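You operate a simulated robot arm through the tools that you are given. There is no shell and no other tool. Be economical: measure what you need, move in short steps, check, and stop when the job is done.

Carry out the task below with a simulated robot arm. There is one attempt and no reset: what you move stays moved.

Task
Put the peg board on the top of the long bench away on the table top. Put the black propeller on the top of the long bench away on the low right shelf of the rack. Shut the tin lid. Open the middle bench drawer, take the blue coupling from the inside of the middle bench drawer and put it on the clear pane, then shut the drawer. Take the black servo on the top of the long bench and put it away on the low right shelf of the rack. Take the blue thruster on the top of the long bench and put it away on the shelf under the green bench. Do these in any order. Set down upright: black servo, blue thruster.
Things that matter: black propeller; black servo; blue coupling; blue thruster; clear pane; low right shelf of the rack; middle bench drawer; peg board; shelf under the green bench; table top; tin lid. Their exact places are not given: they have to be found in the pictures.

It is judged by the outcome, as a careful person would: the job done as asked, and still so three seconds after it is handed in. It fails if anything else is knocked over, pushed out of place, dropped, spilled or broken. Lids that push on must go on centred and level and be pressed home; caps that screw on are set level and turned clockwise until they are tight.

Robot
A 7-joint arm with a two-finger parallel gripper on a trunk, on a base that drives. Base frame: it is fixed to the floor where the robot stands at the start and does not move with it; the origin is under the middle of the robot, x ahead of it, y to its left, z up. Lengths are in mm, angles in rad, forces in N, time in s.
With the tool pointing down near the work surface it reaches from about 100 to 860 mm from the robot's upright axis, wherever it stands. Its first joint turns from -2.897 to 2.897 rad. Places, roughly: black propeller [750, 250, 1000]; black servo (6x3x4 cm) [1000, -100, 900]; blue coupling (3x3x4 cm) [800, 600, 500]; blue thruster (7x7x13 cm) [1100, 0, 900]; clear pane (19x15x1 cm) [-1100, 1800, 800]; low right shelf of the rack [-6600, 700, 600]; middle bench drawer [700, 600, 500]; peg board [500, 0, 750]; shelf under the green bench [-500, -1500, 200]; table top [-1500, 1700, 800]; tin lid [800, 400, 900]. Payload 3.91 kg.
Tool frame: the origin (TCP) lies between the finger pads and is the grasp point; the fingertips stand 30 mm ahead of it; z points along the fingers, y is the line along which they close. Largest opening 110 mm; finger width 20, thickness 10; the body of the gripper, 48 by 112 mm, starts 55 mm behind the TCP.
Orientation is that of the tool frame in the base frame, as [roll, pitch, yaw] about the fixed x, y, z axes, in that order (R = Rz(yaw) Ry(pitch) Rx(roll)). With the fingers straight down and closing along the base's y, the tool's x points along the base's -x, its y along +y and its z along -z.

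Tools
- The arm moves only by the tool drive_tool. Its argument "series" is a list of rows, each an object of numbers (a shift or turn left out is 0, a gripper value left out holds the last): "tx", "ty", "tz": the shift along the base's x, y, z in mm; "ax", "ay", "az": the turn, a rotation vector about the base's x, y, z in rad; "claw": the opening, from 0 (shut) to 1 (fully open). In form: [{"tx": .., "ty": .., "tz": .., "ax": .., "ay": .., "az": .., "claw": ..}, ...]. A call has 1 to 20 rows; each row shifts and turns the commanded pose from where the row before left it. Rows are played at 5 a second. More than 50 mm and 0.15 rad between two rows, or a gripper value outside its range, and nothing of the call is played. A pose out of reach is approached as far as the arm can. The call stops where the force on the tool passes 40 N (or 10 N more than at its start, if that is more) or the arm is blocked; 0.2 s more then pass. The fingers move at their own pace (about 72 mm/s each) and stop on an object; they squeeze with about 33 N. The grip force told is the motor's: it shows also when the fingers shut on nothing. Time passes only in rows, and 0.2 s behind the last, so rows that do not move let the fingers close. The reply holds the time, the measured pose of the TCP, the force on the tool along the base axes, the opening and the grip force, in the units named above and with some noise, with the torque about the TCP (base axes, N m) and any sound that the robot's microphone picked up.
- Cameras (640 x 400 px; columns grow to the right, rows downward): "scene" is now at [233.5, 34.7, 1410.9]; the picture's right is [0.46, -0.89, 0.00], its down [-0.72, -0.37, -0.58] and it looks along [0.52, 0.27, -0.81] (base axes); focal length 281 px, centre (320, 200). "wrist" rides on the gripper at [72, 17, -103] in the tool frame; the picture's right is [-0.23, 0.97, 0.00], its down [-0.76, -0.18, -0.62] and it looks along [-0.61, -0.14, 0.78] (tool axes); focal length 222 px, centre (320, 200).
- capture(camera): a new picture of that camera. No time passes.
- raise_lower(by): slides the trunk up (or, below 0, down) by that many mm; the arm and the scene camera ride with it, the base frame stays. It gives what a move gives, with no picture.
- base_move(legs): drives the robot by 1 to 6 legs, each [ahead, left, turn to the left] in mm, mm and rad, along the robot's own axes; the way and the turn of a leg run together, so that a leg with both is an arc; at most 1500 mm and 3.142 rad a leg. The arm and the cameras ride along, it lands a little off, and it stops where it bumps. It gives what a move gives.
- turn_head(pan, tilt): turns the head with the scene camera to pan (to the left, within 1.501 rad either way) and tilt (down, from -0.506 to 1.204), counted from straight ahead of the robot. It gives what a move gives.
- point_at(camera, pixels): for up to 12 pixels [column, row] of the newest picture of that camera ("zoom" is the newest enlarged one), the place [x, y, z] in the base frame of the surface seen there, good to about 2 mm. No time passes.
- inspect(camera, box): a new picture of the part [left, top, right, bottom] of that camera's present view, enlarged. No time passes.
- job_done(): hands the job in; it is judged then, once.

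Go step by step. Measure first, check grasps and placings, and put right what went wrong. The budget is 131 turns and 132 pictures, counting those below and the enlarged ones. Unless the task says otherwise, let go and move clear before handing in.

The tools are called after ">>>" by a JSON object that holds its "api" and its "payload". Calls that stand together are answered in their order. drive_tool: Moves the arm, as the interface text tells. Its arguments: {"type":"object","properties":{"series":{"type":"array","items":{"type":"object","properties":{"tx":{"type":"number"},"ty":{"type":"number"},"tz":{"type":"number"},"ax":{"type":"number"},"ay":{"type":"number"},"az":{"type":"number"},"claw":{"type":"number"}}}}},"required":["series"]} The other tools are called the same way: raise_lower (by) slides the trunk up or down; base_move (legs) drives the base; turn_head (pan, tilt) turns the head that bears the scene camera; capture (camera) takes a picture; point_at (camera, pixels) gives the place of the surface under pixels of a picture; inspect (camera, box) takes an enlarged picture of a part of a camera's view; job_done () hands the job in.

At the start:

```text
time_s: 0.0
eef_pos: [363.0, 318.5, 1150.2]
tool_rot: [-3.141, 0.001, -3.141]
ft_force: [-0.2, -0.3, -0.7]
moment: [-0.01, 0.01, -0.01]
grip_width: 109.9
grasp_force: 0.0
trunk travel left (down, up): [-625.0, 57.0]
robot x, y, heading: [0.4, -3.4, -0.001]
head pan, tilt: [0.476, 0.951]
```

scene: 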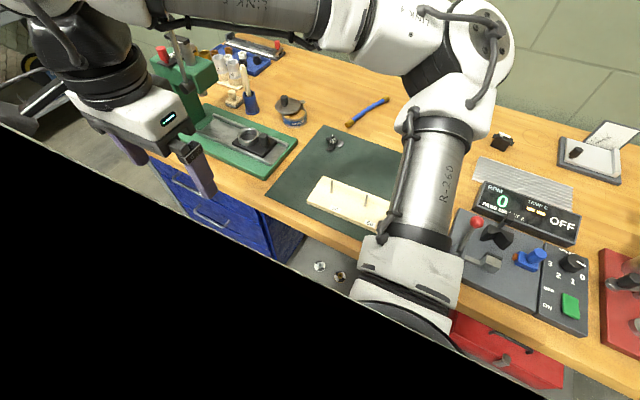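
wrist: 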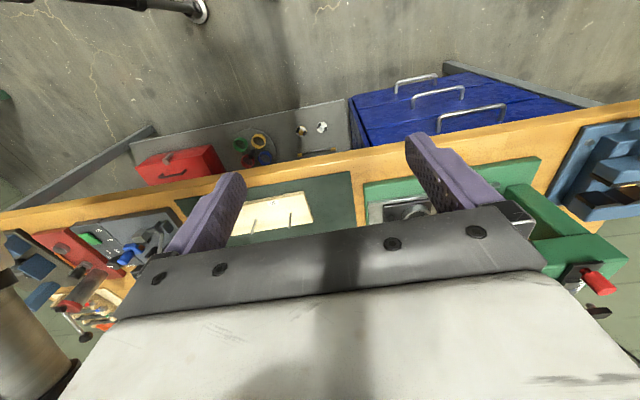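

The first picture shows the long bench with a peg board (about 345,200) and blue drawers (about 215,210). I'll look around with the head to find the rest.

>>> {"api": "turn_head", "payload": {"pan": 0.0, "tilt": 0.7}}

>>> {"api": "capture", "payload": {"camera": "scene"}}

>>> {"api": "turn_head", "payload": {"pan": 0.8, "tilt": 0.8}}

>>> {"api": "capture", "payload": {"camera": "scene"}}

>>> {"api": "turn_head", "payload": {"pan": 1.5, "tilt": 0.3}}

>>> {"api": "capture", "payload": {"camera": "scene"}}

>>> {"api": "turn_head", "payload": {"pan": -1.5, "tilt": 0.4}}

>>> {"api": "capture", "payload": {"camera": "scene"}}

```text
time_s: 0.9
eef_pos: [360.3, 318.6, 1150.3]
tool_rot: [3.141, 0.001, -3.141]
ft_force: [-0.2, 0.0, -0.5]
moment: [0.05, -0.02, 0.01]
grip_width: 110.2
grasp_force: 0.1
trunk travel left (down, up): [-625.0, 57.0]
robot x, y, heading: [0.3, -1.2, 0.0]
head pan, tilt: [0.0, 0.7]
```

```text
129 pictures are left
```

scene: 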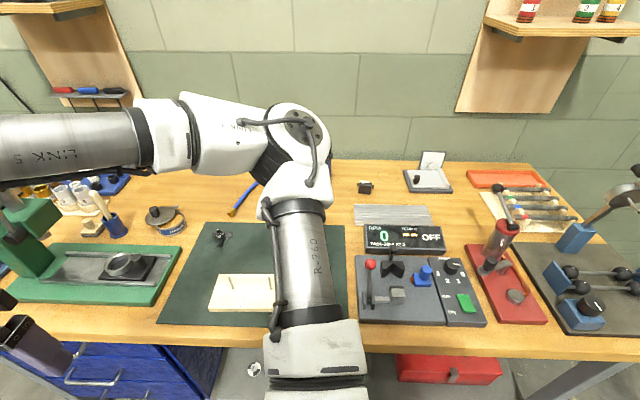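

```text
time_s: 2.0
eef_pos: [361.7, 318.2, 1150.9]
tool_rot: [3.14, 0.0, 3.14]
ft_force: [0.1, 0.7, 0.3]
moment: [-0.01, 0.01, 0.01]
grip_width: 110.0
grasp_force: 0.0
trunk travel left (down, up): [-625.0, 57.0]
robot x, y, heading: [0.8, 4.9, -0.001]
head pan, tilt: [0.799, 0.799]
```

```text
128 pictures are left
```

scene: 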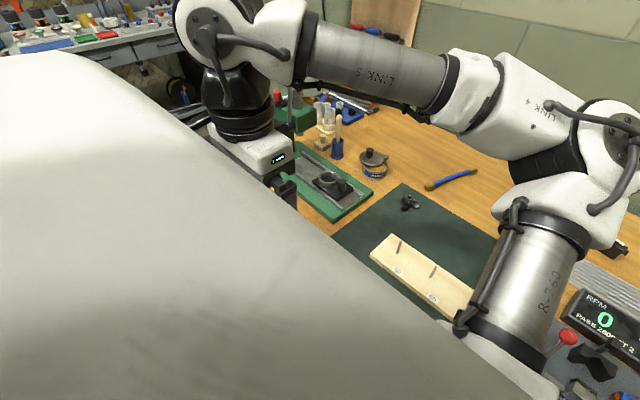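

```text
time_s: 3.1
eef_pos: [361.8, 318.1, 1149.3]
tool_rot: [-3.141, 0.001, -3.141]
ft_force: [0.5, -0.7, -0.3]
moment: [0.0, 0.03, -0.01]
grip_width: 110.2
grasp_force: 0.1
trunk travel left (down, up): [-625.0, 57.0]
robot x, y, heading: [0.0, 1.8, 0.001]
head pan, tilt: [1.499, 0.3]
```

```text
127 pictures are left
```

scene: 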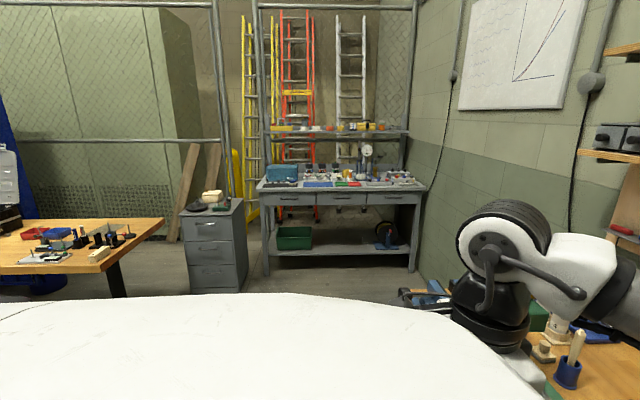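

```text
time_s: 5.7
eef_pos: [361.9, 317.3, 1150.0]
tool_rot: [-3.141, 0.0, 3.141]
ft_force: [-0.5, 0.6, 0.1]
moment: [-0.02, -0.03, 0.03]
grip_width: 109.6
grasp_force: 0.1
trunk travel left (down, up): [-625.0, 57.0]
robot x, y, heading: [-1.1, -1.3, 0.002]
head pan, tilt: [-1.499, 0.4]
```

```text
126 pictures are left
```

scene: 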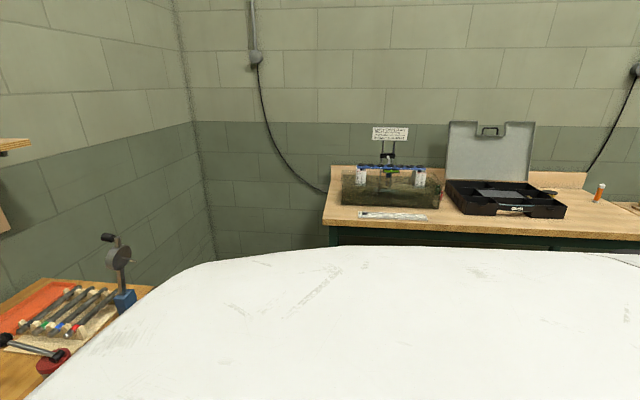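

The bench is clear: propeller maybe at (218,236), tin near (165,215), servo near (365,187). I'll zoom to be sure, and move the arm out of the way later.

>>> {"api": "turn_head", "payload": {"pan": 0.0, "tilt": 0.7}}

>>> {"api": "inspect", "payload": {"camera": "scene", "box": [0, 160, 300, 348]}}

>>> {"api": "point_at", "payload": {"camera": "zoom", "pixels": [[470, 160], [355, 115], [360, 150], [500, 270], [280, 220], [180, 240], [380, 340], [150, 370]]}}

>>> {"api": "inspect", "payload": {"camera": "scene", "box": [300, 140, 620, 340]}}

>>> {"api": "point_at", "payload": {"camera": "zoom", "pixels": [[130, 95], [245, 90], [235, 80], [200, 150], [60, 50], [250, 370]]}}

```text
time_s: 7.3
eef_pos: [362.3, 317.4, 1150.5]
tool_rot: [3.141, -0.002, -3.141]
ft_force: [-0.4, -0.5, 0.8]
moment: [-0.02, 0.02, 0.01]
grip_width: 110.2
grasp_force: 0.1
trunk travel left (down, up): [-625.0, 57.0]
robot x, y, heading: [-1.5, -0.6, -0.002]
head pan, tilt: [0.0, 0.7]
```

```text
2.13 times, centred on (150, 254) of scene
```

zoom: 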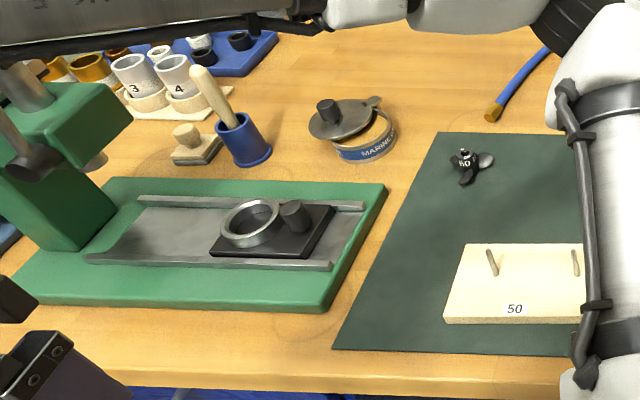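

```text
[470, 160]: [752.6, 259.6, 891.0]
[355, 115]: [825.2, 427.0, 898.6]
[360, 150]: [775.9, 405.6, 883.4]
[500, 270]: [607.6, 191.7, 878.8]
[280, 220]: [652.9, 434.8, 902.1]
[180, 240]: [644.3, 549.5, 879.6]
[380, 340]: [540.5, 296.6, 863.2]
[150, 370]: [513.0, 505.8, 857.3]
```

```text
2.00 times, centred on (460, 240) of scene
```

zoom: 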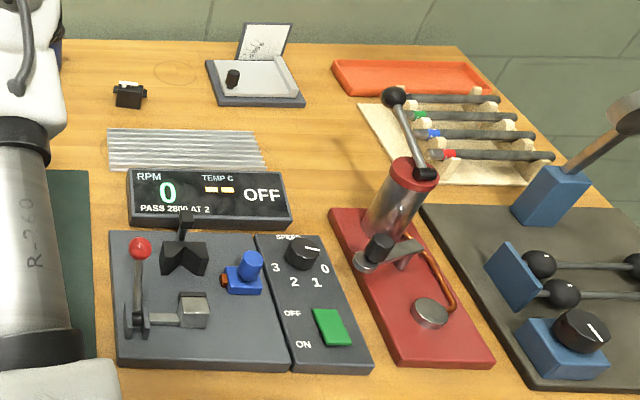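

```text
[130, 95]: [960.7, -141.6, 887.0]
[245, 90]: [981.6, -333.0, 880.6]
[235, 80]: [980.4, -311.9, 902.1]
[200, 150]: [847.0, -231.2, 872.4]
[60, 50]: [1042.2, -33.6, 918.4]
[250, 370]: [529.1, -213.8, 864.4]
```

The propeller is at about (752,260,891) and the servo at about (961,-142,887). I'll zoom on the tin and the propeller for their shapes.

>>> {"api": "inspect", "payload": {"camera": "scene", "box": [130, 190, 210, 240]}}

>>> {"api": "point_at", "payload": {"camera": "zoom", "pixels": [[190, 120], [200, 190], [130, 195], [280, 190], [330, 130], [270, 350], [420, 330], [520, 330], [470, 220], [400, 140], [440, 150], [380, 250]]}}

>>> {"api": "inspect", "payload": {"camera": "scene", "box": [190, 215, 254, 255]}}

>>> {"api": "point_at", "payload": {"camera": "zoom", "pixels": [[280, 160], [290, 130], [290, 310], [390, 210], [200, 160], [270, 210], [330, 210]]}}

```text
8.00 times, centred on (170, 215) of scene
```

zoom: 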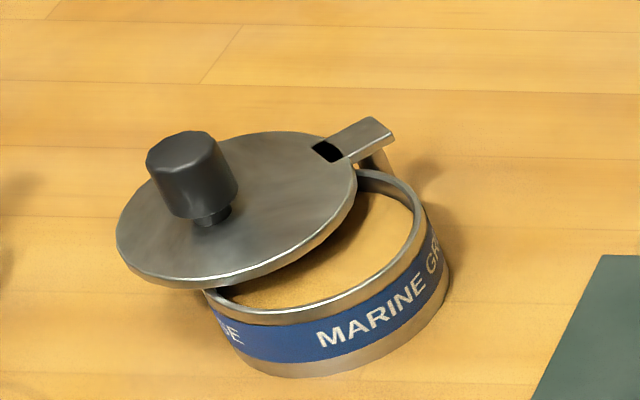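

```text
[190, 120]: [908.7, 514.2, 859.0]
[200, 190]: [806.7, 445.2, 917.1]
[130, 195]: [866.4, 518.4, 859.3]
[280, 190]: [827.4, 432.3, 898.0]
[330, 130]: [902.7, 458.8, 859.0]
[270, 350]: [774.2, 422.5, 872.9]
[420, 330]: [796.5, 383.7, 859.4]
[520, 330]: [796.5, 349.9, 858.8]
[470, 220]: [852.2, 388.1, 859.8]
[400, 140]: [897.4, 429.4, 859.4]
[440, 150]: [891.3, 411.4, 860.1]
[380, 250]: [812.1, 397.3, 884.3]
```

```text
10.00 times, centred on (222, 235) of scene
```

zoom: 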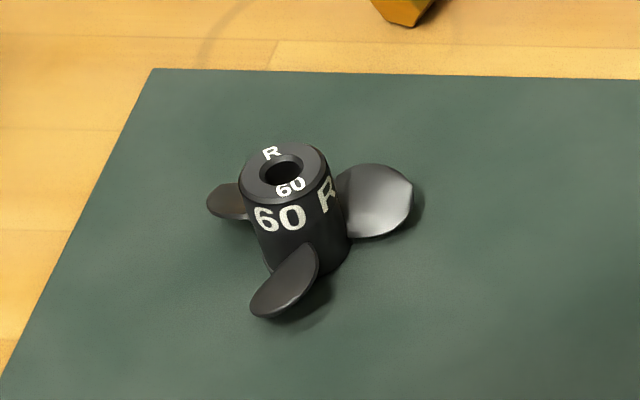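

```text
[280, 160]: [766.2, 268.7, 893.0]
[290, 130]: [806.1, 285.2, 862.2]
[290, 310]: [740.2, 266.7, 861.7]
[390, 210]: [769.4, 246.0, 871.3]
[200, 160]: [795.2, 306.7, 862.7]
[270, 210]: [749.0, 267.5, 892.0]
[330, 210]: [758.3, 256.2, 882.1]
```

The lid is swivelled sideways about a post near (378,145) of the tin zoom, with a knob at (190,175). I'll measure the tin's rim and pivot precisely.

>>> {"api": "inspect", "payload": {"camera": "scene", "box": [138, 195, 194, 230]}}

>>> {"api": "point_at", "payload": {"camera": "zoom", "pixels": [[485, 120], [440, 140], [410, 200], [270, 240], [60, 260], [180, 345], [340, 260], [180, 150], [260, 390], [500, 275], [555, 260], [370, 140]]}}

>>> {"api": "inspect", "payload": {"camera": "scene", "box": [138, 195, 194, 230]}}

>>> {"api": "point_at", "payload": {"camera": "zoom", "pixels": [[540, 240], [535, 220], [500, 200], [470, 175], [200, 370], [300, 375], [360, 350], [520, 300], [150, 105], [200, 105], [150, 90], [420, 165]]}}

```text
11.43 times, centred on (166, 212) of scene
```

zoom: 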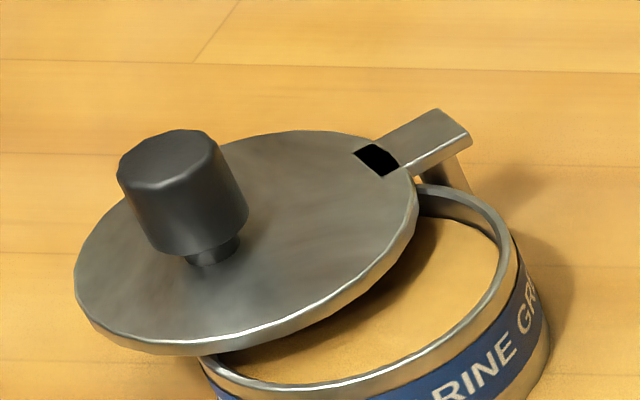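

```text
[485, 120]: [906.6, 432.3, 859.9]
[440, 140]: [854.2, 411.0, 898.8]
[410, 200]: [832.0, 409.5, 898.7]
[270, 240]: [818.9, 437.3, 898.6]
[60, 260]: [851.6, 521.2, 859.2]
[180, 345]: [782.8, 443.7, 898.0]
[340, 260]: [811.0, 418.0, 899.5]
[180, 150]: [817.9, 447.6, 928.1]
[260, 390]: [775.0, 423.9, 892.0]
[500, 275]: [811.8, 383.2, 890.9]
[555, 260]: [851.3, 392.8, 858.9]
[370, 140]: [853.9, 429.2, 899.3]
```

```text
11.43 times, centred on (166, 212) of scene
```

zoom: 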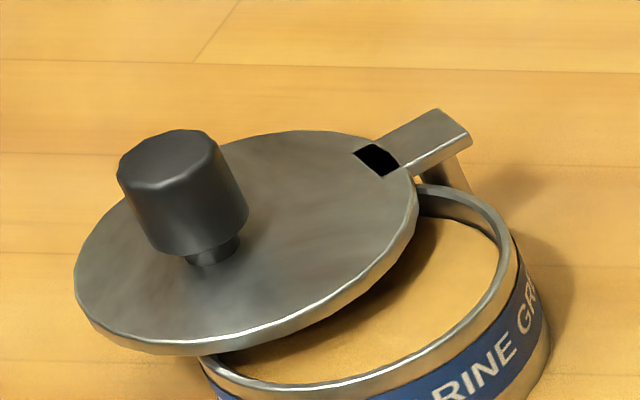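

```text
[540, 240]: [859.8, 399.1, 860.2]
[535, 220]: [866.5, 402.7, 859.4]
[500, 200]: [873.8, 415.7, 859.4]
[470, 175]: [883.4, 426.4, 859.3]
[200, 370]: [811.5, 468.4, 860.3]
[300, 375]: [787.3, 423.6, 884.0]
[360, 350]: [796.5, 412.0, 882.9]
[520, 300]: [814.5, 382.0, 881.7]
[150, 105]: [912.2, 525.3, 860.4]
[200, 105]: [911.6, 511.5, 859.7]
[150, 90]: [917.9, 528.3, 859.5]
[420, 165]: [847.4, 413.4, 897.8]
```

The lid pivots about roughly (856,407) and must swing some 30° towards the tin centre. Most things are out of reach from here, so I'll check the room ahead of the base before driving.

>>> {"api": "turn_head", "payload": {"pan": 0.0, "tilt": 1.2}}

>>> {"api": "capture", "payload": {"camera": "scene"}}

>>> {"api": "point_at", "payload": {"camera": "scene", "pixels": [[320, 390], [250, 340], [200, 220], [400, 220], [60, 200], [110, 190]]}}

```text
time_s: 8.2
eef_pos: [363.0, 317.8, 1151.8]
tool_rot: [-3.14, 0.001, -3.141]
ft_force: [-1.0, -0.5, -0.6]
moment: [-0.02, -0.04, 0.01]
grip_width: 110.2
grasp_force: 0.1
trunk travel left (down, up): [-625.0, 57.0]
robot x, y, heading: [1.4, 2.7, -0.005]
head pan, tilt: [0.0, 1.201]
```

```text
119 pictures are left
```

scene: 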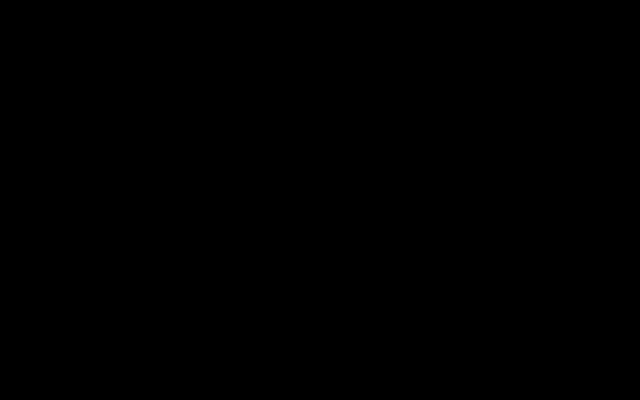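

```text
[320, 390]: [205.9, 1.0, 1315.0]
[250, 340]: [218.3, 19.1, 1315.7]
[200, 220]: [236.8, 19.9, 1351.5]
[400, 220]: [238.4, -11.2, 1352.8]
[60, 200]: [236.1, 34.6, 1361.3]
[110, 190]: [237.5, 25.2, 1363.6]
```

The head view is blocked at that tilt. I'll drive ahead a bit carefully and check for bumps.

>>> {"api": "turn_head", "payload": {"pan": 0.0, "tilt": 0.7}}

>>> {"api": "point_at", "payload": {"camera": "wrist", "pixels": [[470, 110], [440, 95], [415, 80], [250, 100], [370, 95], [300, 158], [100, 60]]}}

>>> {"api": "base_move", "payload": {"legs": [[120, 0, 0]]}}

>>> {"api": "capture", "payload": {"camera": "wrist"}}

>>> {"api": "capture", "payload": {"camera": "scene"}}

```text
time_s: 9.2
eef_pos: [361.4, 317.2, 1150.8]
tool_rot: [3.14, 0.001, -3.14]
ft_force: [0.9, 0.4, -0.5]
moment: [0.01, 0.01, -0.02]
grip_width: 110.0
grasp_force: 0.0
trunk travel left (down, up): [-625.0, 57.0]
robot x, y, heading: [-0.2, 1.2, -0.001]
head pan, tilt: [0.0, 0.7]
```

```text
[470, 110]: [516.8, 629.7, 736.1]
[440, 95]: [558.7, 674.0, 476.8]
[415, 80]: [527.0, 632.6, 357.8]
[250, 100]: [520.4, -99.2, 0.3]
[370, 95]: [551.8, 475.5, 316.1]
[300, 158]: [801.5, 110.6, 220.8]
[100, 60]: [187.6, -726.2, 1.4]
```

```text
time_s: 10.4
eef_pos: [484.7, 316.6, 1150.2]
tool_rot: [-3.141, -0.003, -3.141]
ft_force: [0.3, -0.1, -0.8]
moment: [-0.01, 0.03, -0.02]
grip_width: 109.8
grasp_force: 0.0
trunk travel left (down, up): [-625.0, 57.0]
robot x, y, heading: [121.7, -4.8, 0.0]
head pan, tilt: [0.0, 0.7]
```

```text
118 pictures are left
```

wrist: 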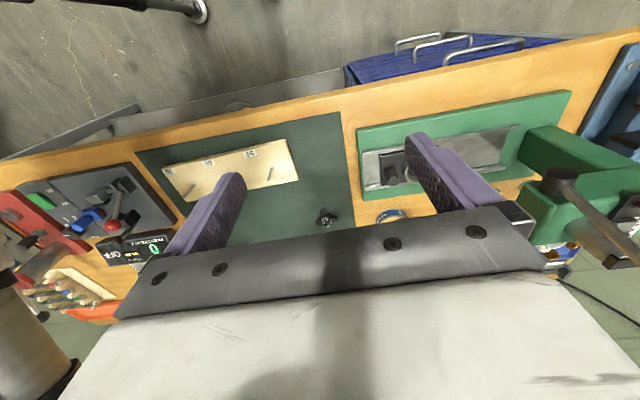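

```text
117 pictures are left
```

scene: 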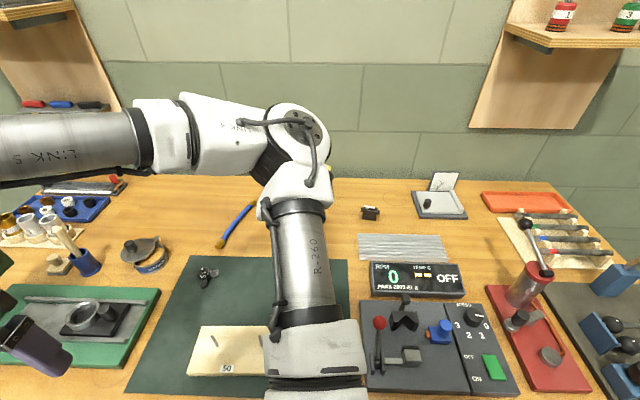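

No bump at x=122. I'll go another 90 mm so that tin, propeller and servo come within reach.

>>> {"api": "base_move", "payload": {"legs": [[90, 0, 0]]}}

>>> {"api": "drive_tool", "payload": {"series": [{"tx": 40, "ty": 20}, {"tx": 40, "ty": 25}, {"tx": 30, "ty": 25}, {"ty": 25}, {"ty": 0}]}}

>>> {"api": "capture", "payload": {"camera": "wrist"}}

>>> {"api": "capture", "payload": {"camera": "scene"}}

```text
time_s: 11.5
eef_pos: [575.5, 316.3, 1150.7]
tool_rot: [-3.142, -0.001, 3.139]
ft_force: [1.4, -0.8, -0.5]
moment: [0.03, 0.0, -0.02]
grip_width: 109.9
grasp_force: 0.1
trunk travel left (down, up): [-625.0, 57.0]
robot x, y, heading: [213.3, 0.6, -0.0]
head pan, tilt: [0.0, 0.7]
```

```text
time_s: 12.7
eef_pos: [683.2, 411.0, 1151.0]
tool_rot: [3.141, 0.0, 3.14]
ft_force: [-0.2, 0.3, -0.4]
moment: [0.05, 0.03, 0.03]
grip_width: 109.9
grasp_force: 0.2
trunk travel left (down, up): [-625.0, 57.0]
robot x, y, heading: [213.6, 1.6, -0.003]
head pan, tilt: [0.0, 0.7]
```

```text
116 pictures are left
```

wrist: 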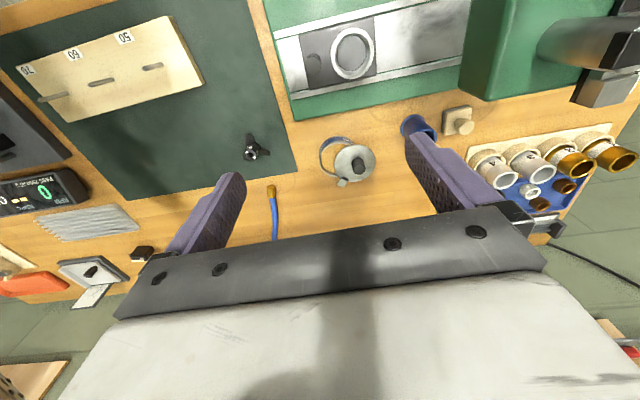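

```text
115 pictures are left
```

scene: 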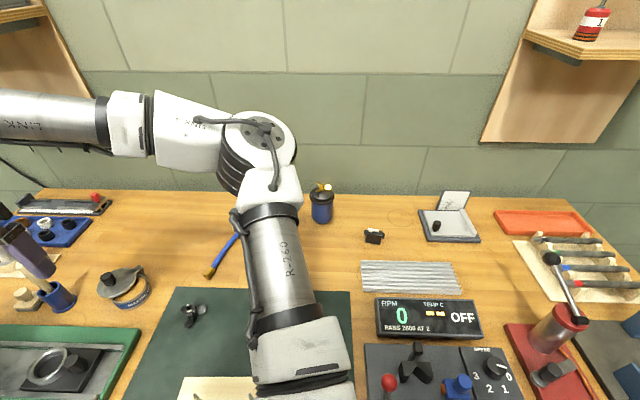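

The thruster shows at (322,205) and the wrist view has the tin at (350,160). I'll measure tin, propeller, servo, and thruster now.

>>> {"api": "inspect", "payload": {"camera": "wrist", "box": [310, 130, 390, 195]}}

>>> {"api": "inspect", "payload": {"camera": "scene", "box": [290, 165, 402, 249]}}

```text
6.15 times, centred on (350, 162) of wrist
```

zoom: 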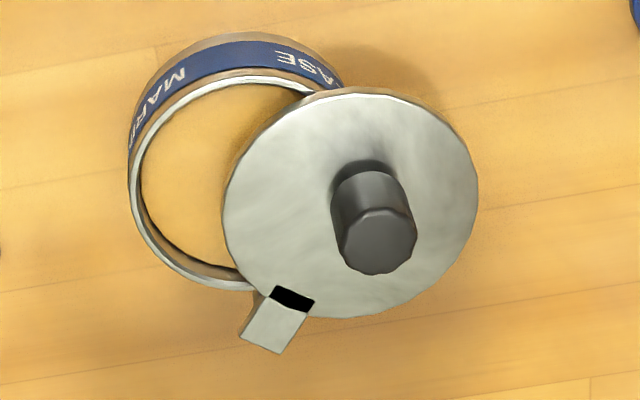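

```text
4.76 times, centred on (346, 207) of scene
```

zoom: 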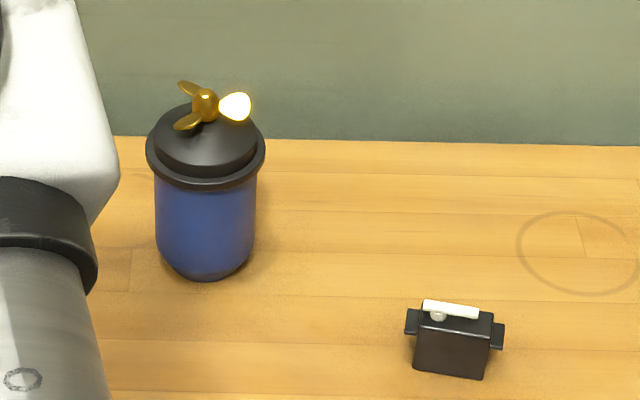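

>>> {"api": "point_at", "payload": {"camera": "zoom", "pixels": [[205, 105], [205, 140], [158, 180], [255, 180], [205, 225], [205, 270], [420, 310], [485, 322], [450, 345], [415, 320], [500, 335], [210, 185]]}}

>>> {"api": "inspect", "payload": {"camera": "wrist", "box": [310, 130, 390, 195]}}

>>> {"api": "point_at", "payload": {"camera": "zoom", "pixels": [[380, 245], [232, 200], [455, 240], [340, 100], [360, 310], [137, 200], [200, 272], [200, 88], [270, 320], [260, 79], [245, 270], [350, 175]]}}

```text
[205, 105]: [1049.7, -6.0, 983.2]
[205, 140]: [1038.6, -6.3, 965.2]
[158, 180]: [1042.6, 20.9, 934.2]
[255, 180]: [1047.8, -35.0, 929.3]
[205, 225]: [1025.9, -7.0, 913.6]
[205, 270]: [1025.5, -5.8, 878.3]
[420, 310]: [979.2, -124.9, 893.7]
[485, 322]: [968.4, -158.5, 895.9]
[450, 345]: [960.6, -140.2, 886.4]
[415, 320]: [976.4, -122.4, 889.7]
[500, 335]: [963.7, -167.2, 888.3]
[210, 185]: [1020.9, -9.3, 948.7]
```

```text
6.15 times, centred on (350, 162) of wrist
```

zoom: 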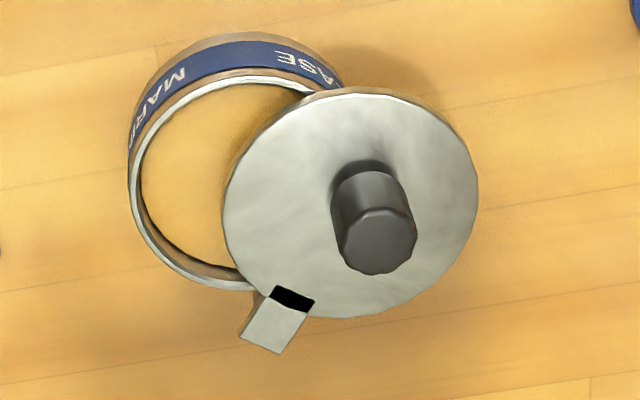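

```text
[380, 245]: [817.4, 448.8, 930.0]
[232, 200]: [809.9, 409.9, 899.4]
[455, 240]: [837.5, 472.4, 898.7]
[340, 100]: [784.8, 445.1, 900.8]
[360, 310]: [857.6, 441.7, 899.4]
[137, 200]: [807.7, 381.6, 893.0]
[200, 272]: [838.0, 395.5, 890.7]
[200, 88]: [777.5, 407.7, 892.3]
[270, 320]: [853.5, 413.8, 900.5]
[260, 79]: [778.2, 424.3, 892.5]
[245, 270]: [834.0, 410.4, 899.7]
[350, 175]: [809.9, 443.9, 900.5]
```

The knob is at about (817,448,930), the tin centre about (811,414) and the pivot about (857,412). I need to know how tall the stick in the blue cup is before lowering.

>>> {"api": "inspect", "payload": {"camera": "scene", "box": [0, 210, 160, 310]}}

>>> {"api": "point_at", "payload": {"camera": "zoom", "pixels": [[150, 265], [165, 290], [190, 310], [225, 315], [290, 310], [90, 350], [235, 340], [60, 150], [120, 210], [120, 90]]}}

>>> {"api": "inspect", "payload": {"camera": "wrist", "box": [370, 90, 530, 190]}}

>>> {"api": "point_at", "payload": {"camera": "zoom", "pixels": [[150, 140], [190, 140], [180, 160], [250, 165], [340, 130], [370, 150]]}}

```text
4.00 times, centred on (80, 260) of scene
```

zoom: 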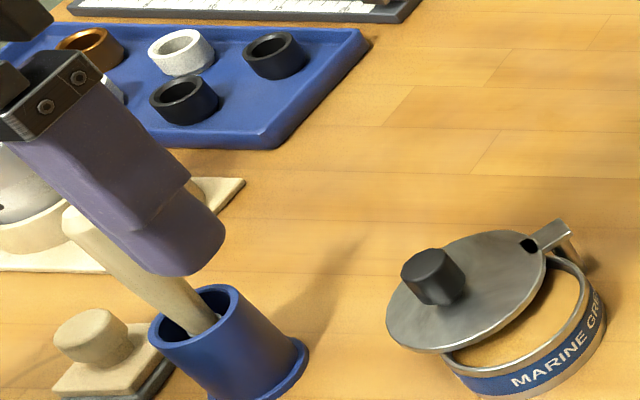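

```text
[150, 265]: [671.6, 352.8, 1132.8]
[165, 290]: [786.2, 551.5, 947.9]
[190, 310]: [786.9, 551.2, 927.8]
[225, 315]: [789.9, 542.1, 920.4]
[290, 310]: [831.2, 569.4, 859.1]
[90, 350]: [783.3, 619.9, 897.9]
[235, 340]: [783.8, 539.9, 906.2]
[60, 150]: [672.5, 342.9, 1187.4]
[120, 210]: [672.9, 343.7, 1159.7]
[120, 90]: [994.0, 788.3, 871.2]
```

```text
4.00 times, centred on (450, 140) of wrist
```

zoom: 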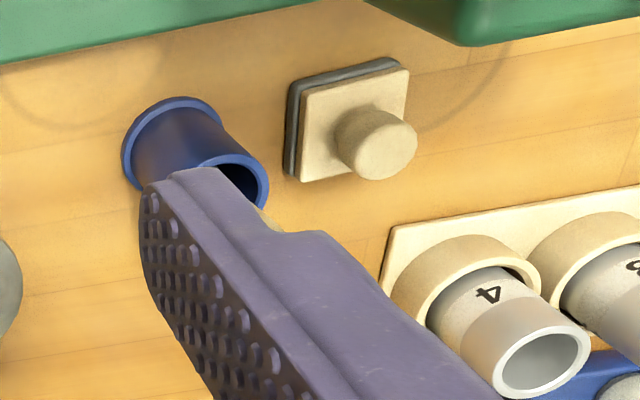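

```text
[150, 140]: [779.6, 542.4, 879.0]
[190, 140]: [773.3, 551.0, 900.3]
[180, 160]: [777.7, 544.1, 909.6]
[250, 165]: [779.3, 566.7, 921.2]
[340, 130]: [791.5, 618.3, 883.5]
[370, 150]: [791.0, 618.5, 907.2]
```

The cup stands beyond y≈535, so a centred cage over the knob has room. I'll go above the knob with the fingers part open and descend.

>>> {"api": "drive_tool", "payload": {"series": [{"tx": 45, "ty": 12, "tz": -10, "claw": 0.42}, {"tx": 45, "ty": 12, "tz": -40}, {"tx": 44, "ty": 13, "tz": -40}, {"tz": -40}, {"tz": -30}, {"tz": 0}, {}]}}

>>> {"api": "capture", "payload": {"camera": "wrist"}}

```text
refused: row 2 steps farther than a row can; nothing moved
```

```text
109 pictures are left
```

wrist: 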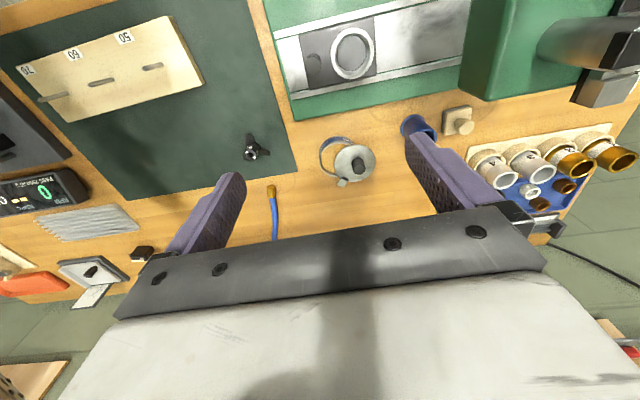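

The row limit is 50 mm in total, so I'll split the moves.

>>> {"api": "drive_tool", "payload": {"series": [{"tx": 45, "ty": 12, "claw": 0.42}, {"tx": 45, "ty": 12}, {"tx": 44, "ty": 13}, {"tz": -45}, {"tz": -45}, {"tz": -45}, {"tz": -30}, {}]}}

>>> {"api": "capture", "payload": {"camera": "wrist"}}

```text
time_s: 14.5
eef_pos: [818.0, 445.7, 983.1]
tool_rot: [3.141, -0.001, 3.141]
ft_force: [-0.1, 0.0, 0.0]
moment: [0.01, 0.01, 0.02]
grip_width: 46.2
grasp_force: 0.0
trunk travel left (down, up): [-625.0, 57.0]
robot x, y, heading: [207.8, 2.2, -0.005]
head pan, tilt: [0.0, 0.7]
```

```text
108 pictures are left
```

wrist: 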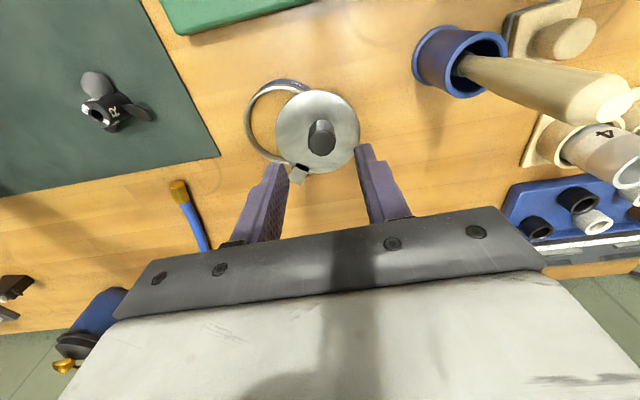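

The knob (323,138) is centred between the fingertips. I'll lower 48 mm around it and check.

>>> {"api": "drive_tool", "payload": {"series": [{"tz": -25}, {"tz": -23}, {}]}}

>>> {"api": "capture", "payload": {"camera": "wrist"}}

```text
time_s: 15.3
eef_pos: [816.1, 447.7, 936.6]
tool_rot: [3.141, 0.0, 3.139]
ft_force: [0.5, 0.6, 0.0]
moment: [0.0, 0.01, -0.02]
grip_width: 46.1
grasp_force: 0.0
trunk travel left (down, up): [-625.0, 57.0]
robot x, y, heading: [211.3, 1.6, 0.0]
head pan, tilt: [0.0, 0.7]
```

```text
107 pictures are left
```

wrist: 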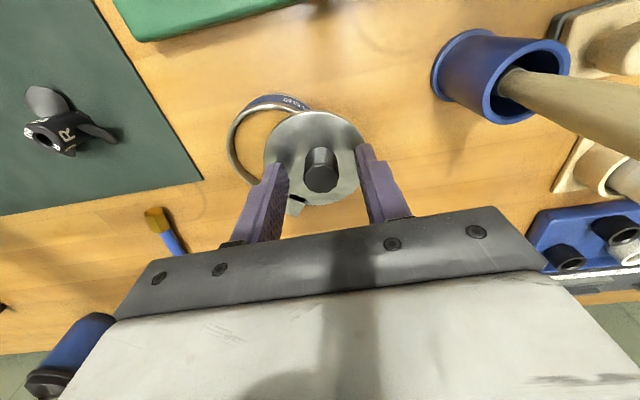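

The knob sits between the fingers. I'll narrow the cage and sweep it along the arc toward the tin.

>>> {"api": "drive_tool", "payload": {"series": [{"claw": 0.28}, {}, {"tx": -6, "ty": -8}, {"tx": -4, "ty": -8}, {"tx": -3, "ty": -8}, {"tx": -1, "ty": -7}, {}]}}

>>> {"api": "capture", "payload": {"camera": "wrist"}}

```text
time_s: 16.9
eef_pos: [802.7, 417.3, 937.3]
tool_rot: [-3.141, 0.0, 3.14]
ft_force: [1.1, 0.0, 0.0]
moment: [-0.01, 0.01, -0.01]
grip_width: 30.7
grasp_force: 0.1
trunk travel left (down, up): [-625.0, 57.0]
robot x, y, heading: [210.8, -1.6, -0.001]
head pan, tilt: [0.0, 0.7]
```

```text
106 pictures are left
```

wrist: 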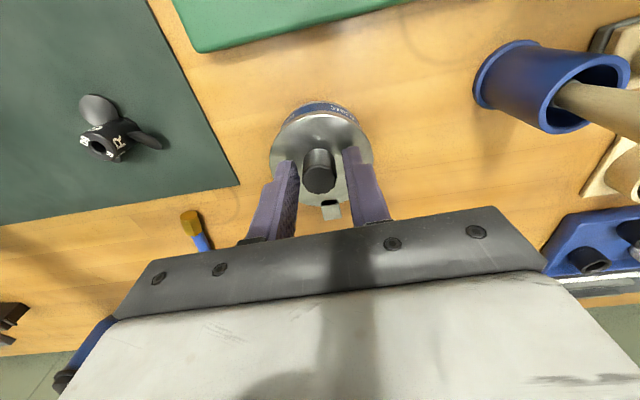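

The lid has swung almost over the tin. I'll zoom to judge the remaining offset.

>>> {"api": "inspect", "payload": {"camera": "wrist", "box": [250, 85, 394, 225]}}

>>> {"api": "inspect", "payload": {"camera": "scene", "box": [80, 240, 176, 320]}}

```text
2.86 times, centred on (322, 155) of wrist
```

zoom: 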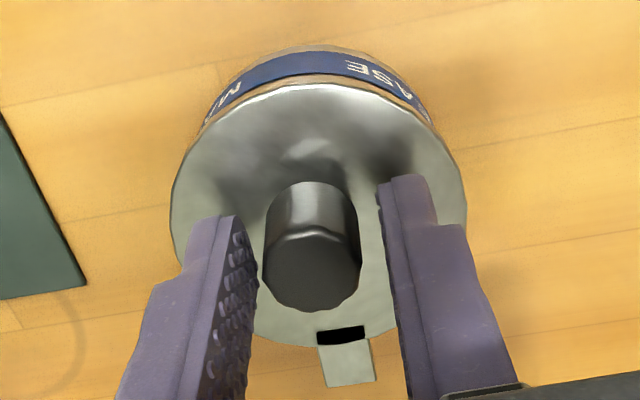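

```text
5.00 times, centred on (128, 280) of scene
```

zoom: 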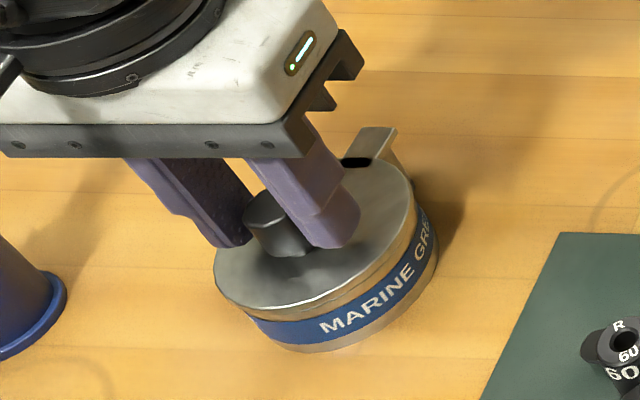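

The lid lacks a few mm to the −y side still. I'll push on in small steps and watch the force.

>>> {"api": "drive_tool", "payload": {"series": [{"ty": -4}, {"ty": -3}, {}]}}

>>> {"api": "inspect", "payload": {"camera": "wrist", "box": [250, 85, 394, 225]}}

>>> {"api": "inspect", "payload": {"camera": "scene", "box": [80, 240, 176, 320]}}

```text
time_s: 17.7
eef_pos: [803.6, 412.3, 937.3]
tool_rot: [3.14, 0.0, 3.14]
ft_force: [1.3, 4.9, -0.3]
moment: [0.08, -0.07, -0.02]
grip_width: 33.0
grasp_force: 2.2
trunk travel left (down, up): [-625.0, 57.0]
robot x, y, heading: [211.9, -0.6, -0.004]
head pan, tilt: [0.0, 0.7]
```

```text
2.86 times, centred on (322, 155) of wrist
```

zoom: 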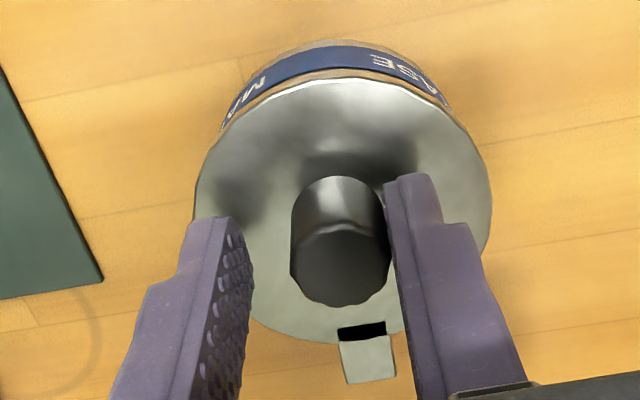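

```text
5.00 times, centred on (128, 280) of scene
```

zoom: 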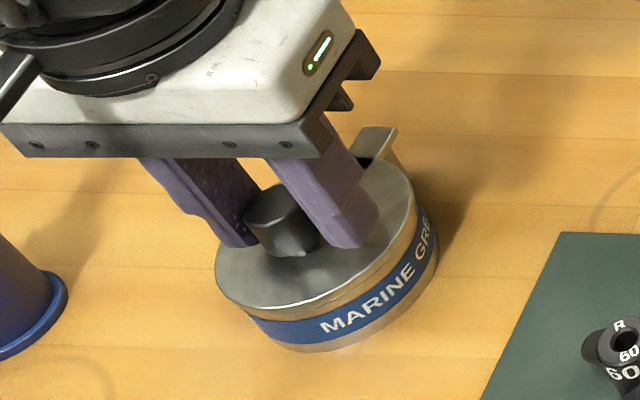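

The lid met its end stop (4.9 N, no further motion). I'll release, rise, and check from above, heading towards the propeller.

>>> {"api": "drive_tool", "payload": {"series": [{"ty": 5, "claw": 0.42}, {}, {"tz": 45}, {"tz": 45}, {"tz": 40}, {}]}}

>>> {"api": "capture", "payload": {"camera": "wrist"}}

>>> {"api": "inspect", "payload": {"camera": "wrist", "box": [280, 90, 380, 160]}}

>>> {"api": "inspect", "payload": {"camera": "scene", "box": [80, 250, 240, 350]}}

>>> {"api": "point_at", "payload": {"camera": "zoom", "pixels": [[430, 240], [445, 255], [410, 260], [425, 285], [475, 230], [230, 120], [130, 110], [120, 170], [200, 170]]}}

```text
time_s: 19.1
eef_pos: [804.5, 415.8, 1065.1]
tool_rot: [3.141, 0.0, 3.14]
ft_force: [-0.3, -0.4, -0.3]
moment: [0.02, 0.0, 0.04]
grip_width: 46.3
grasp_force: 0.0
trunk travel left (down, up): [-625.0, 57.0]
robot x, y, heading: [211.0, 1.8, -0.001]
head pan, tilt: [0.0, 0.7]
```

```text
101 pictures are left
```

wrist: 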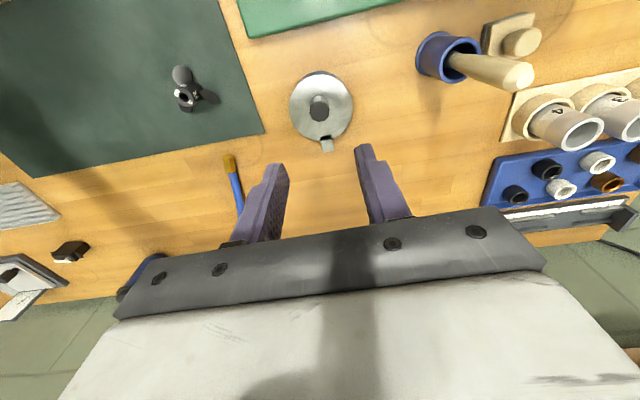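

```text
5.71 times, centred on (330, 125) of wrist
```

zoom: 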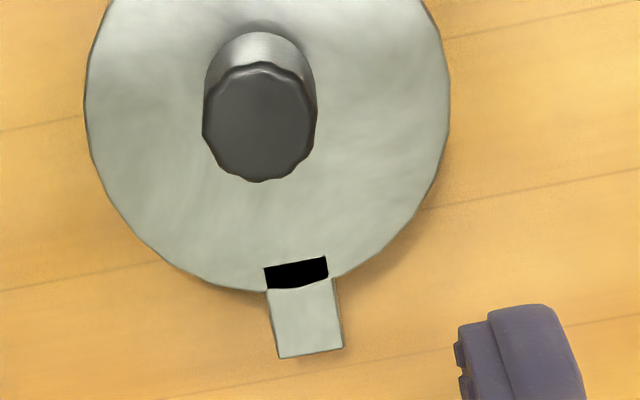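

```text
4.00 times, centred on (160, 300) of scene
```

zoom: 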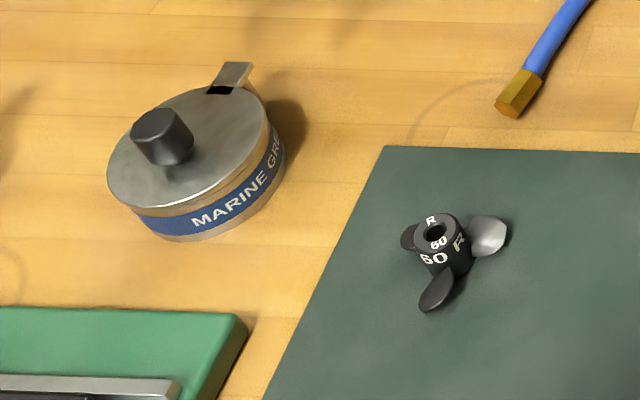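

```text
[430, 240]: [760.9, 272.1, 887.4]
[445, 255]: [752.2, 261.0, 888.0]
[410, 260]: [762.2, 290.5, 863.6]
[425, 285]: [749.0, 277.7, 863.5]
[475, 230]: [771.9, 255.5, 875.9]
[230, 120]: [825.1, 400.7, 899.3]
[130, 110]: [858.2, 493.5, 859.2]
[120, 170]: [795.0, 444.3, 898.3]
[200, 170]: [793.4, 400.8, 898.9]
```

The lid is shut square over the tin. Next the peg board: I'll measure it from the scene view.

>>> {"api": "turn_head", "payload": {"pan": 0.15, "tilt": 0.9}}

>>> {"api": "capture", "payload": {"camera": "scene"}}

```text
time_s: 19.9
eef_pos: [804.4, 416.5, 1064.2]
tool_rot: [-3.142, 0.0, 3.139]
ft_force: [-0.2, -0.2, 0.6]
moment: [-0.01, -0.03, 0.01]
grip_width: 46.3
grasp_force: 0.1
trunk travel left (down, up): [-625.0, 57.0]
robot x, y, heading: [209.4, -2.1, -0.005]
head pan, tilt: [0.15, 0.901]
```

```text
98 pictures are left
```

scene: 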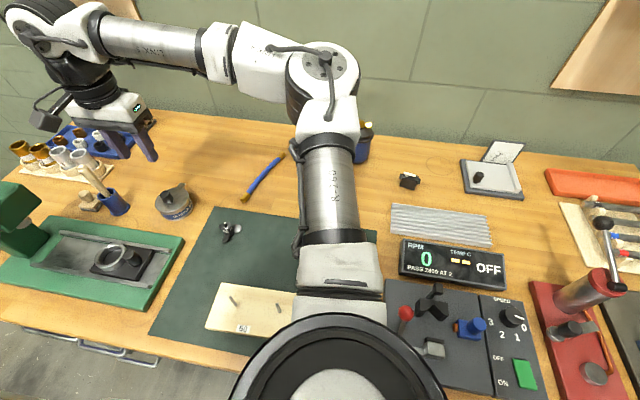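

I'll move the gripper above the peg board's area and view it with the wrist camera.

>>> {"api": "drive_tool", "payload": {"series": [{"tz": 40}, {"tx": -30, "ty": -38}, {"tx": -30, "ty": -38}, {"tx": -30, "ty": -38}, {"tx": -30, "ty": -38}, {"tx": -30, "ty": -38}, {"tx": -30, "ty": -38}, {"tx": -30, "ty": -30}, {"tx": -20, "claw": 1.0}, {}]}}

>>> {"api": "capture", "payload": {"camera": "wrist"}}

```text
time_s: 22.1
eef_pos: [573.7, 157.6, 1106.3]
tool_rot: [3.14, 0.0, 3.139]
ft_force: [1.3, 0.6, 0.9]
moment: [0.04, 0.03, 0.02]
grip_width: 109.8
grasp_force: 0.2
trunk travel left (down, up): [-625.0, 57.0]
robot x, y, heading: [210.8, -0.1, -0.0]
head pan, tilt: [0.15, 0.901]
```

```text
97 pictures are left
```

wrist: 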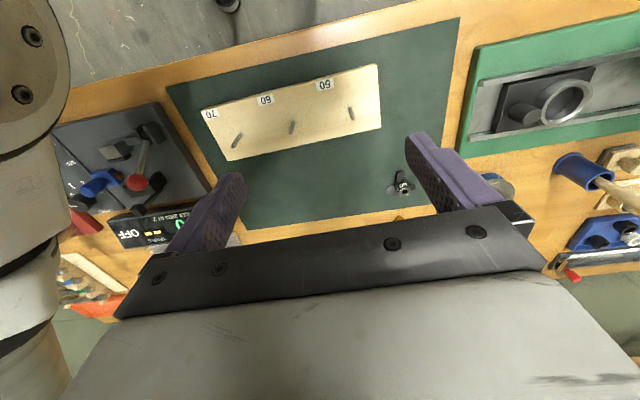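

>>> {"api": "point_at", "payload": {"camera": "wrist", "pixels": [[204, 112], [374, 67], [380, 125], [228, 158], [290, 118], [292, 130], [350, 105], [352, 118], [238, 130], [234, 145], [300, 105], [310, 180]]}}

```text
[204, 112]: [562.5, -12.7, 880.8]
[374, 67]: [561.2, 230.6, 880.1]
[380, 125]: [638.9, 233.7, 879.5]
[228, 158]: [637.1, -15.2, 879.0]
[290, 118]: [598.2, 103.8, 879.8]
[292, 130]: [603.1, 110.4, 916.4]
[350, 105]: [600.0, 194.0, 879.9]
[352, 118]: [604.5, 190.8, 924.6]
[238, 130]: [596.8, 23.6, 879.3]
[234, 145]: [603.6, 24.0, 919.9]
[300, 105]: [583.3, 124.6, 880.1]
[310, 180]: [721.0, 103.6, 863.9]
```

The board spans x 561–639, y −13 to 234, top z 880, so I'll grip it across its 78 mm width at the middle. I'll turn the tool 90° and centre on (600,110).

>>> {"api": "drive_tool", "payload": {"series": [{"az": 0.143, "tx": 13}, {"az": 0.143, "tx": 13}, {"az": 0.143, "ty": -24}, {"az": 0.143, "ty": -24}, {"az": 0.143}, {"az": 0.143}, {"az": 0.143}, {"az": 0.143}, {"az": 0.143}, {"az": 0.143}, {"az": 0.141}, {"tz": -45}, {"tz": -45}, {}]}}

>>> {"api": "capture", "payload": {"camera": "wrist"}}

```text
time_s: 25.1
eef_pos: [638.0, 136.9, 1051.3]
tool_rot: [3.141, -0.002, -1.574]
ft_force: [0.7, -0.1, 0.5]
moment: [-0.02, 0.0, 0.01]
grip_width: 110.1
grasp_force: 0.1
out of reach, approached as far as the arm can: row 12, 13
trunk travel left (down, up): [-625.0, 57.0]
robot x, y, heading: [208.3, 0.4, -0.004]
head pan, tilt: [0.15, 0.901]
```

```text
96 pictures are left
```

wrist: 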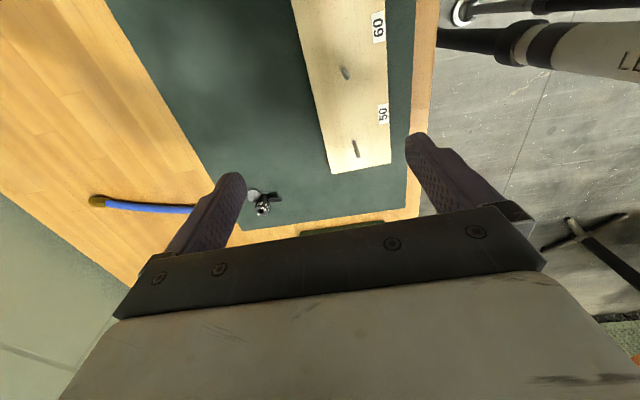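

The arm ran out of reach with this turn. I'll rotate the tool the other way round (by −3 rad) and try again.

>>> {"api": "drive_tool", "payload": {"series": [{"az": -0.15, "tz": 40}, {"az": -0.15}, {"az": -0.15}, {"az": -0.15}, {"az": -0.15}, {"az": -0.15}, {"az": -0.15}, {"az": -0.15}, {"az": -0.15}, {"az": -0.15}, {"az": -0.15}, {"az": -0.15}, {"az": -0.15}, {"az": -0.15}, {"az": -0.15}, {"az": -0.15}, {"az": -0.15}, {"az": -0.15}, {"az": -0.15}, {"az": -0.15}]}}

>>> {"api": "drive_tool", "payload": {"series": [{"az": -0.142}, {"tz": -30}, {"tz": -40}, {}]}}

>>> {"api": "capture", "payload": {"camera": "wrist"}}

```text
time_s: 29.3
eef_pos: [636.3, 137.0, 1089.6]
tool_rot: [3.141, 0.0, 1.709]
ft_force: [0.0, -0.2, -0.9]
moment: [0.01, -0.02, 0.0]
grip_width: 109.7
grasp_force: 0.0
trunk travel left (down, up): [-625.0, 57.0]
robot x, y, heading: [212.1, -0.6, 0.0]
head pan, tilt: [0.15, 0.901]
```

```text
time_s: 30.3
eef_pos: [647.7, 144.1, 1027.8]
tool_rot: [-3.141, 0.0, 1.57]
ft_force: [0.0, 0.9, 0.5]
moment: [0.01, -0.02, 0.0]
grip_width: 109.9
grasp_force: 0.0
out of reach, approached as far as the arm can: row 3
trunk travel left (down, up): [-625.0, 57.0]
robot x, y, heading: [209.2, 1.7, -0.004]
head pan, tilt: [0.15, 0.901]
```

```text
95 pictures are left
```

wrist: 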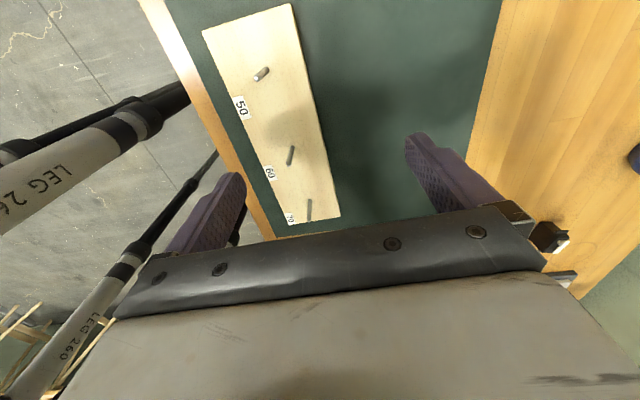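

Reach is limited close to the trunk, so I'll back the base 200 mm and move the tool forward again.

>>> {"api": "drive_tool", "payload": {"series": [{"tz": 45}, {}]}}

>>> {"api": "base_move", "payload": {"legs": [[-200, 0, 0]]}}

>>> {"api": "drive_tool", "payload": {"series": [{"tx": 45, "ty": -10}, {"tx": 45, "ty": -10}, {"tx": 45, "ty": -10}, {"tx": 15}, {}]}}

```text
time_s: 30.9
eef_pos: [649.2, 144.8, 1072.8]
tool_rot: [-3.14, -0.001, 1.569]
ft_force: [-0.2, 0.5, 0.1]
moment: [-0.02, 0.0, 0.01]
grip_width: 109.9
grasp_force: 0.0
trunk travel left (down, up): [-625.0, 57.0]
robot x, y, heading: [211.1, 0.2, -0.0]
head pan, tilt: [0.15, 0.901]
```

```text
time_s: 32.5
eef_pos: [451.7, 145.2, 1074.0]
tool_rot: [3.14, 0.0, 1.57]
ft_force: [0.9, -0.3, 0.4]
moment: [0.01, -0.03, 0.01]
grip_width: 110.0
grasp_force: 0.0
trunk travel left (down, up): [-625.0, 57.0]
robot x, y, heading: [19.5, 0.2, -0.004]
head pan, tilt: [0.15, 0.901]
```

```text
time_s: 33.6
eef_pos: [602.4, 117.3, 1073.3]
tool_rot: [3.141, 0.001, 1.573]
ft_force: [0.4, 0.5, 0.1]
moment: [0.01, 0.0, -0.01]
grip_width: 110.1
grasp_force: 0.1
trunk travel left (down, up): [-625.0, 57.0]
robot x, y, heading: [16.0, 0.8, -0.0]
head pan, tilt: [0.15, 0.901]
```

Now at (602,117,1073); I'll descend toward the board in steps and check before closing.

>>> {"api": "drive_tool", "payload": {"series": [{"tx": -2, "ty": -7, "tz": -40}, {"tz": -45}, {"tz": -40}, {}]}}

>>> {"api": "capture", "payload": {"camera": "wrist"}}

```text
time_s: 34.6
eef_pos: [599.8, 107.8, 947.4]
tool_rot: [-3.142, 0.0, 1.57]
ft_force: [-0.2, -0.1, 0.8]
moment: [0.0, 0.04, 0.04]
grip_width: 109.9
grasp_force: 0.0
trunk travel left (down, up): [-625.0, 57.0]
robot x, y, heading: [17.0, -1.6, 0.002]
head pan, tilt: [0.15, 0.901]
```

```text
94 pictures are left
```

wrist: 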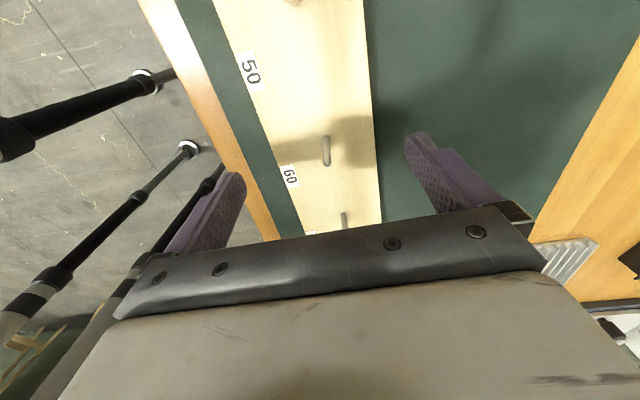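

The board lies centred between the fingers with the 60 peg in line. I'll lower to z≈898, close, and lift slightly.

>>> {"api": "drive_tool", "payload": {"series": [{"tz": -25}, {"tz": -24}, {}, {"claw": 0}, {}, {}, {}, {"tz": 30}, {"tz": 40}, {}]}}

>>> {"api": "capture", "payload": {"camera": "wrist"}}

```text
time_s: 36.9
eef_pos: [602.5, 108.1, 969.4]
tool_rot: [-3.141, 0.0, 1.569]
ft_force: [-0.1, -1.4, -6.3]
moment: [-0.01, -0.02, -0.04]
grip_width: 84.7
grasp_force: 33.2
trunk travel left (down, up): [-625.0, 57.0]
robot x, y, heading: [16.4, -1.1, -0.005]
head pan, tilt: [0.15, 0.901]
```

```text
93 pictures are left
```

wrist: 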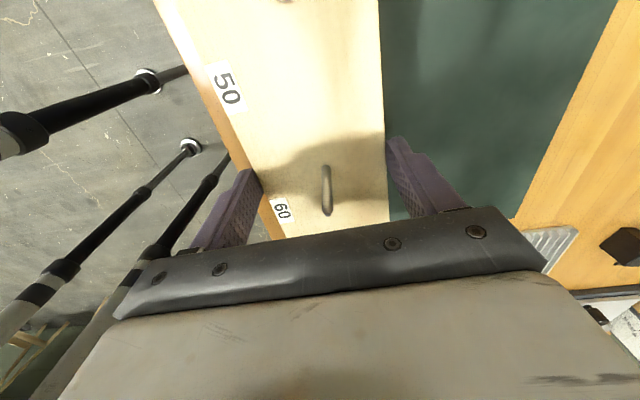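

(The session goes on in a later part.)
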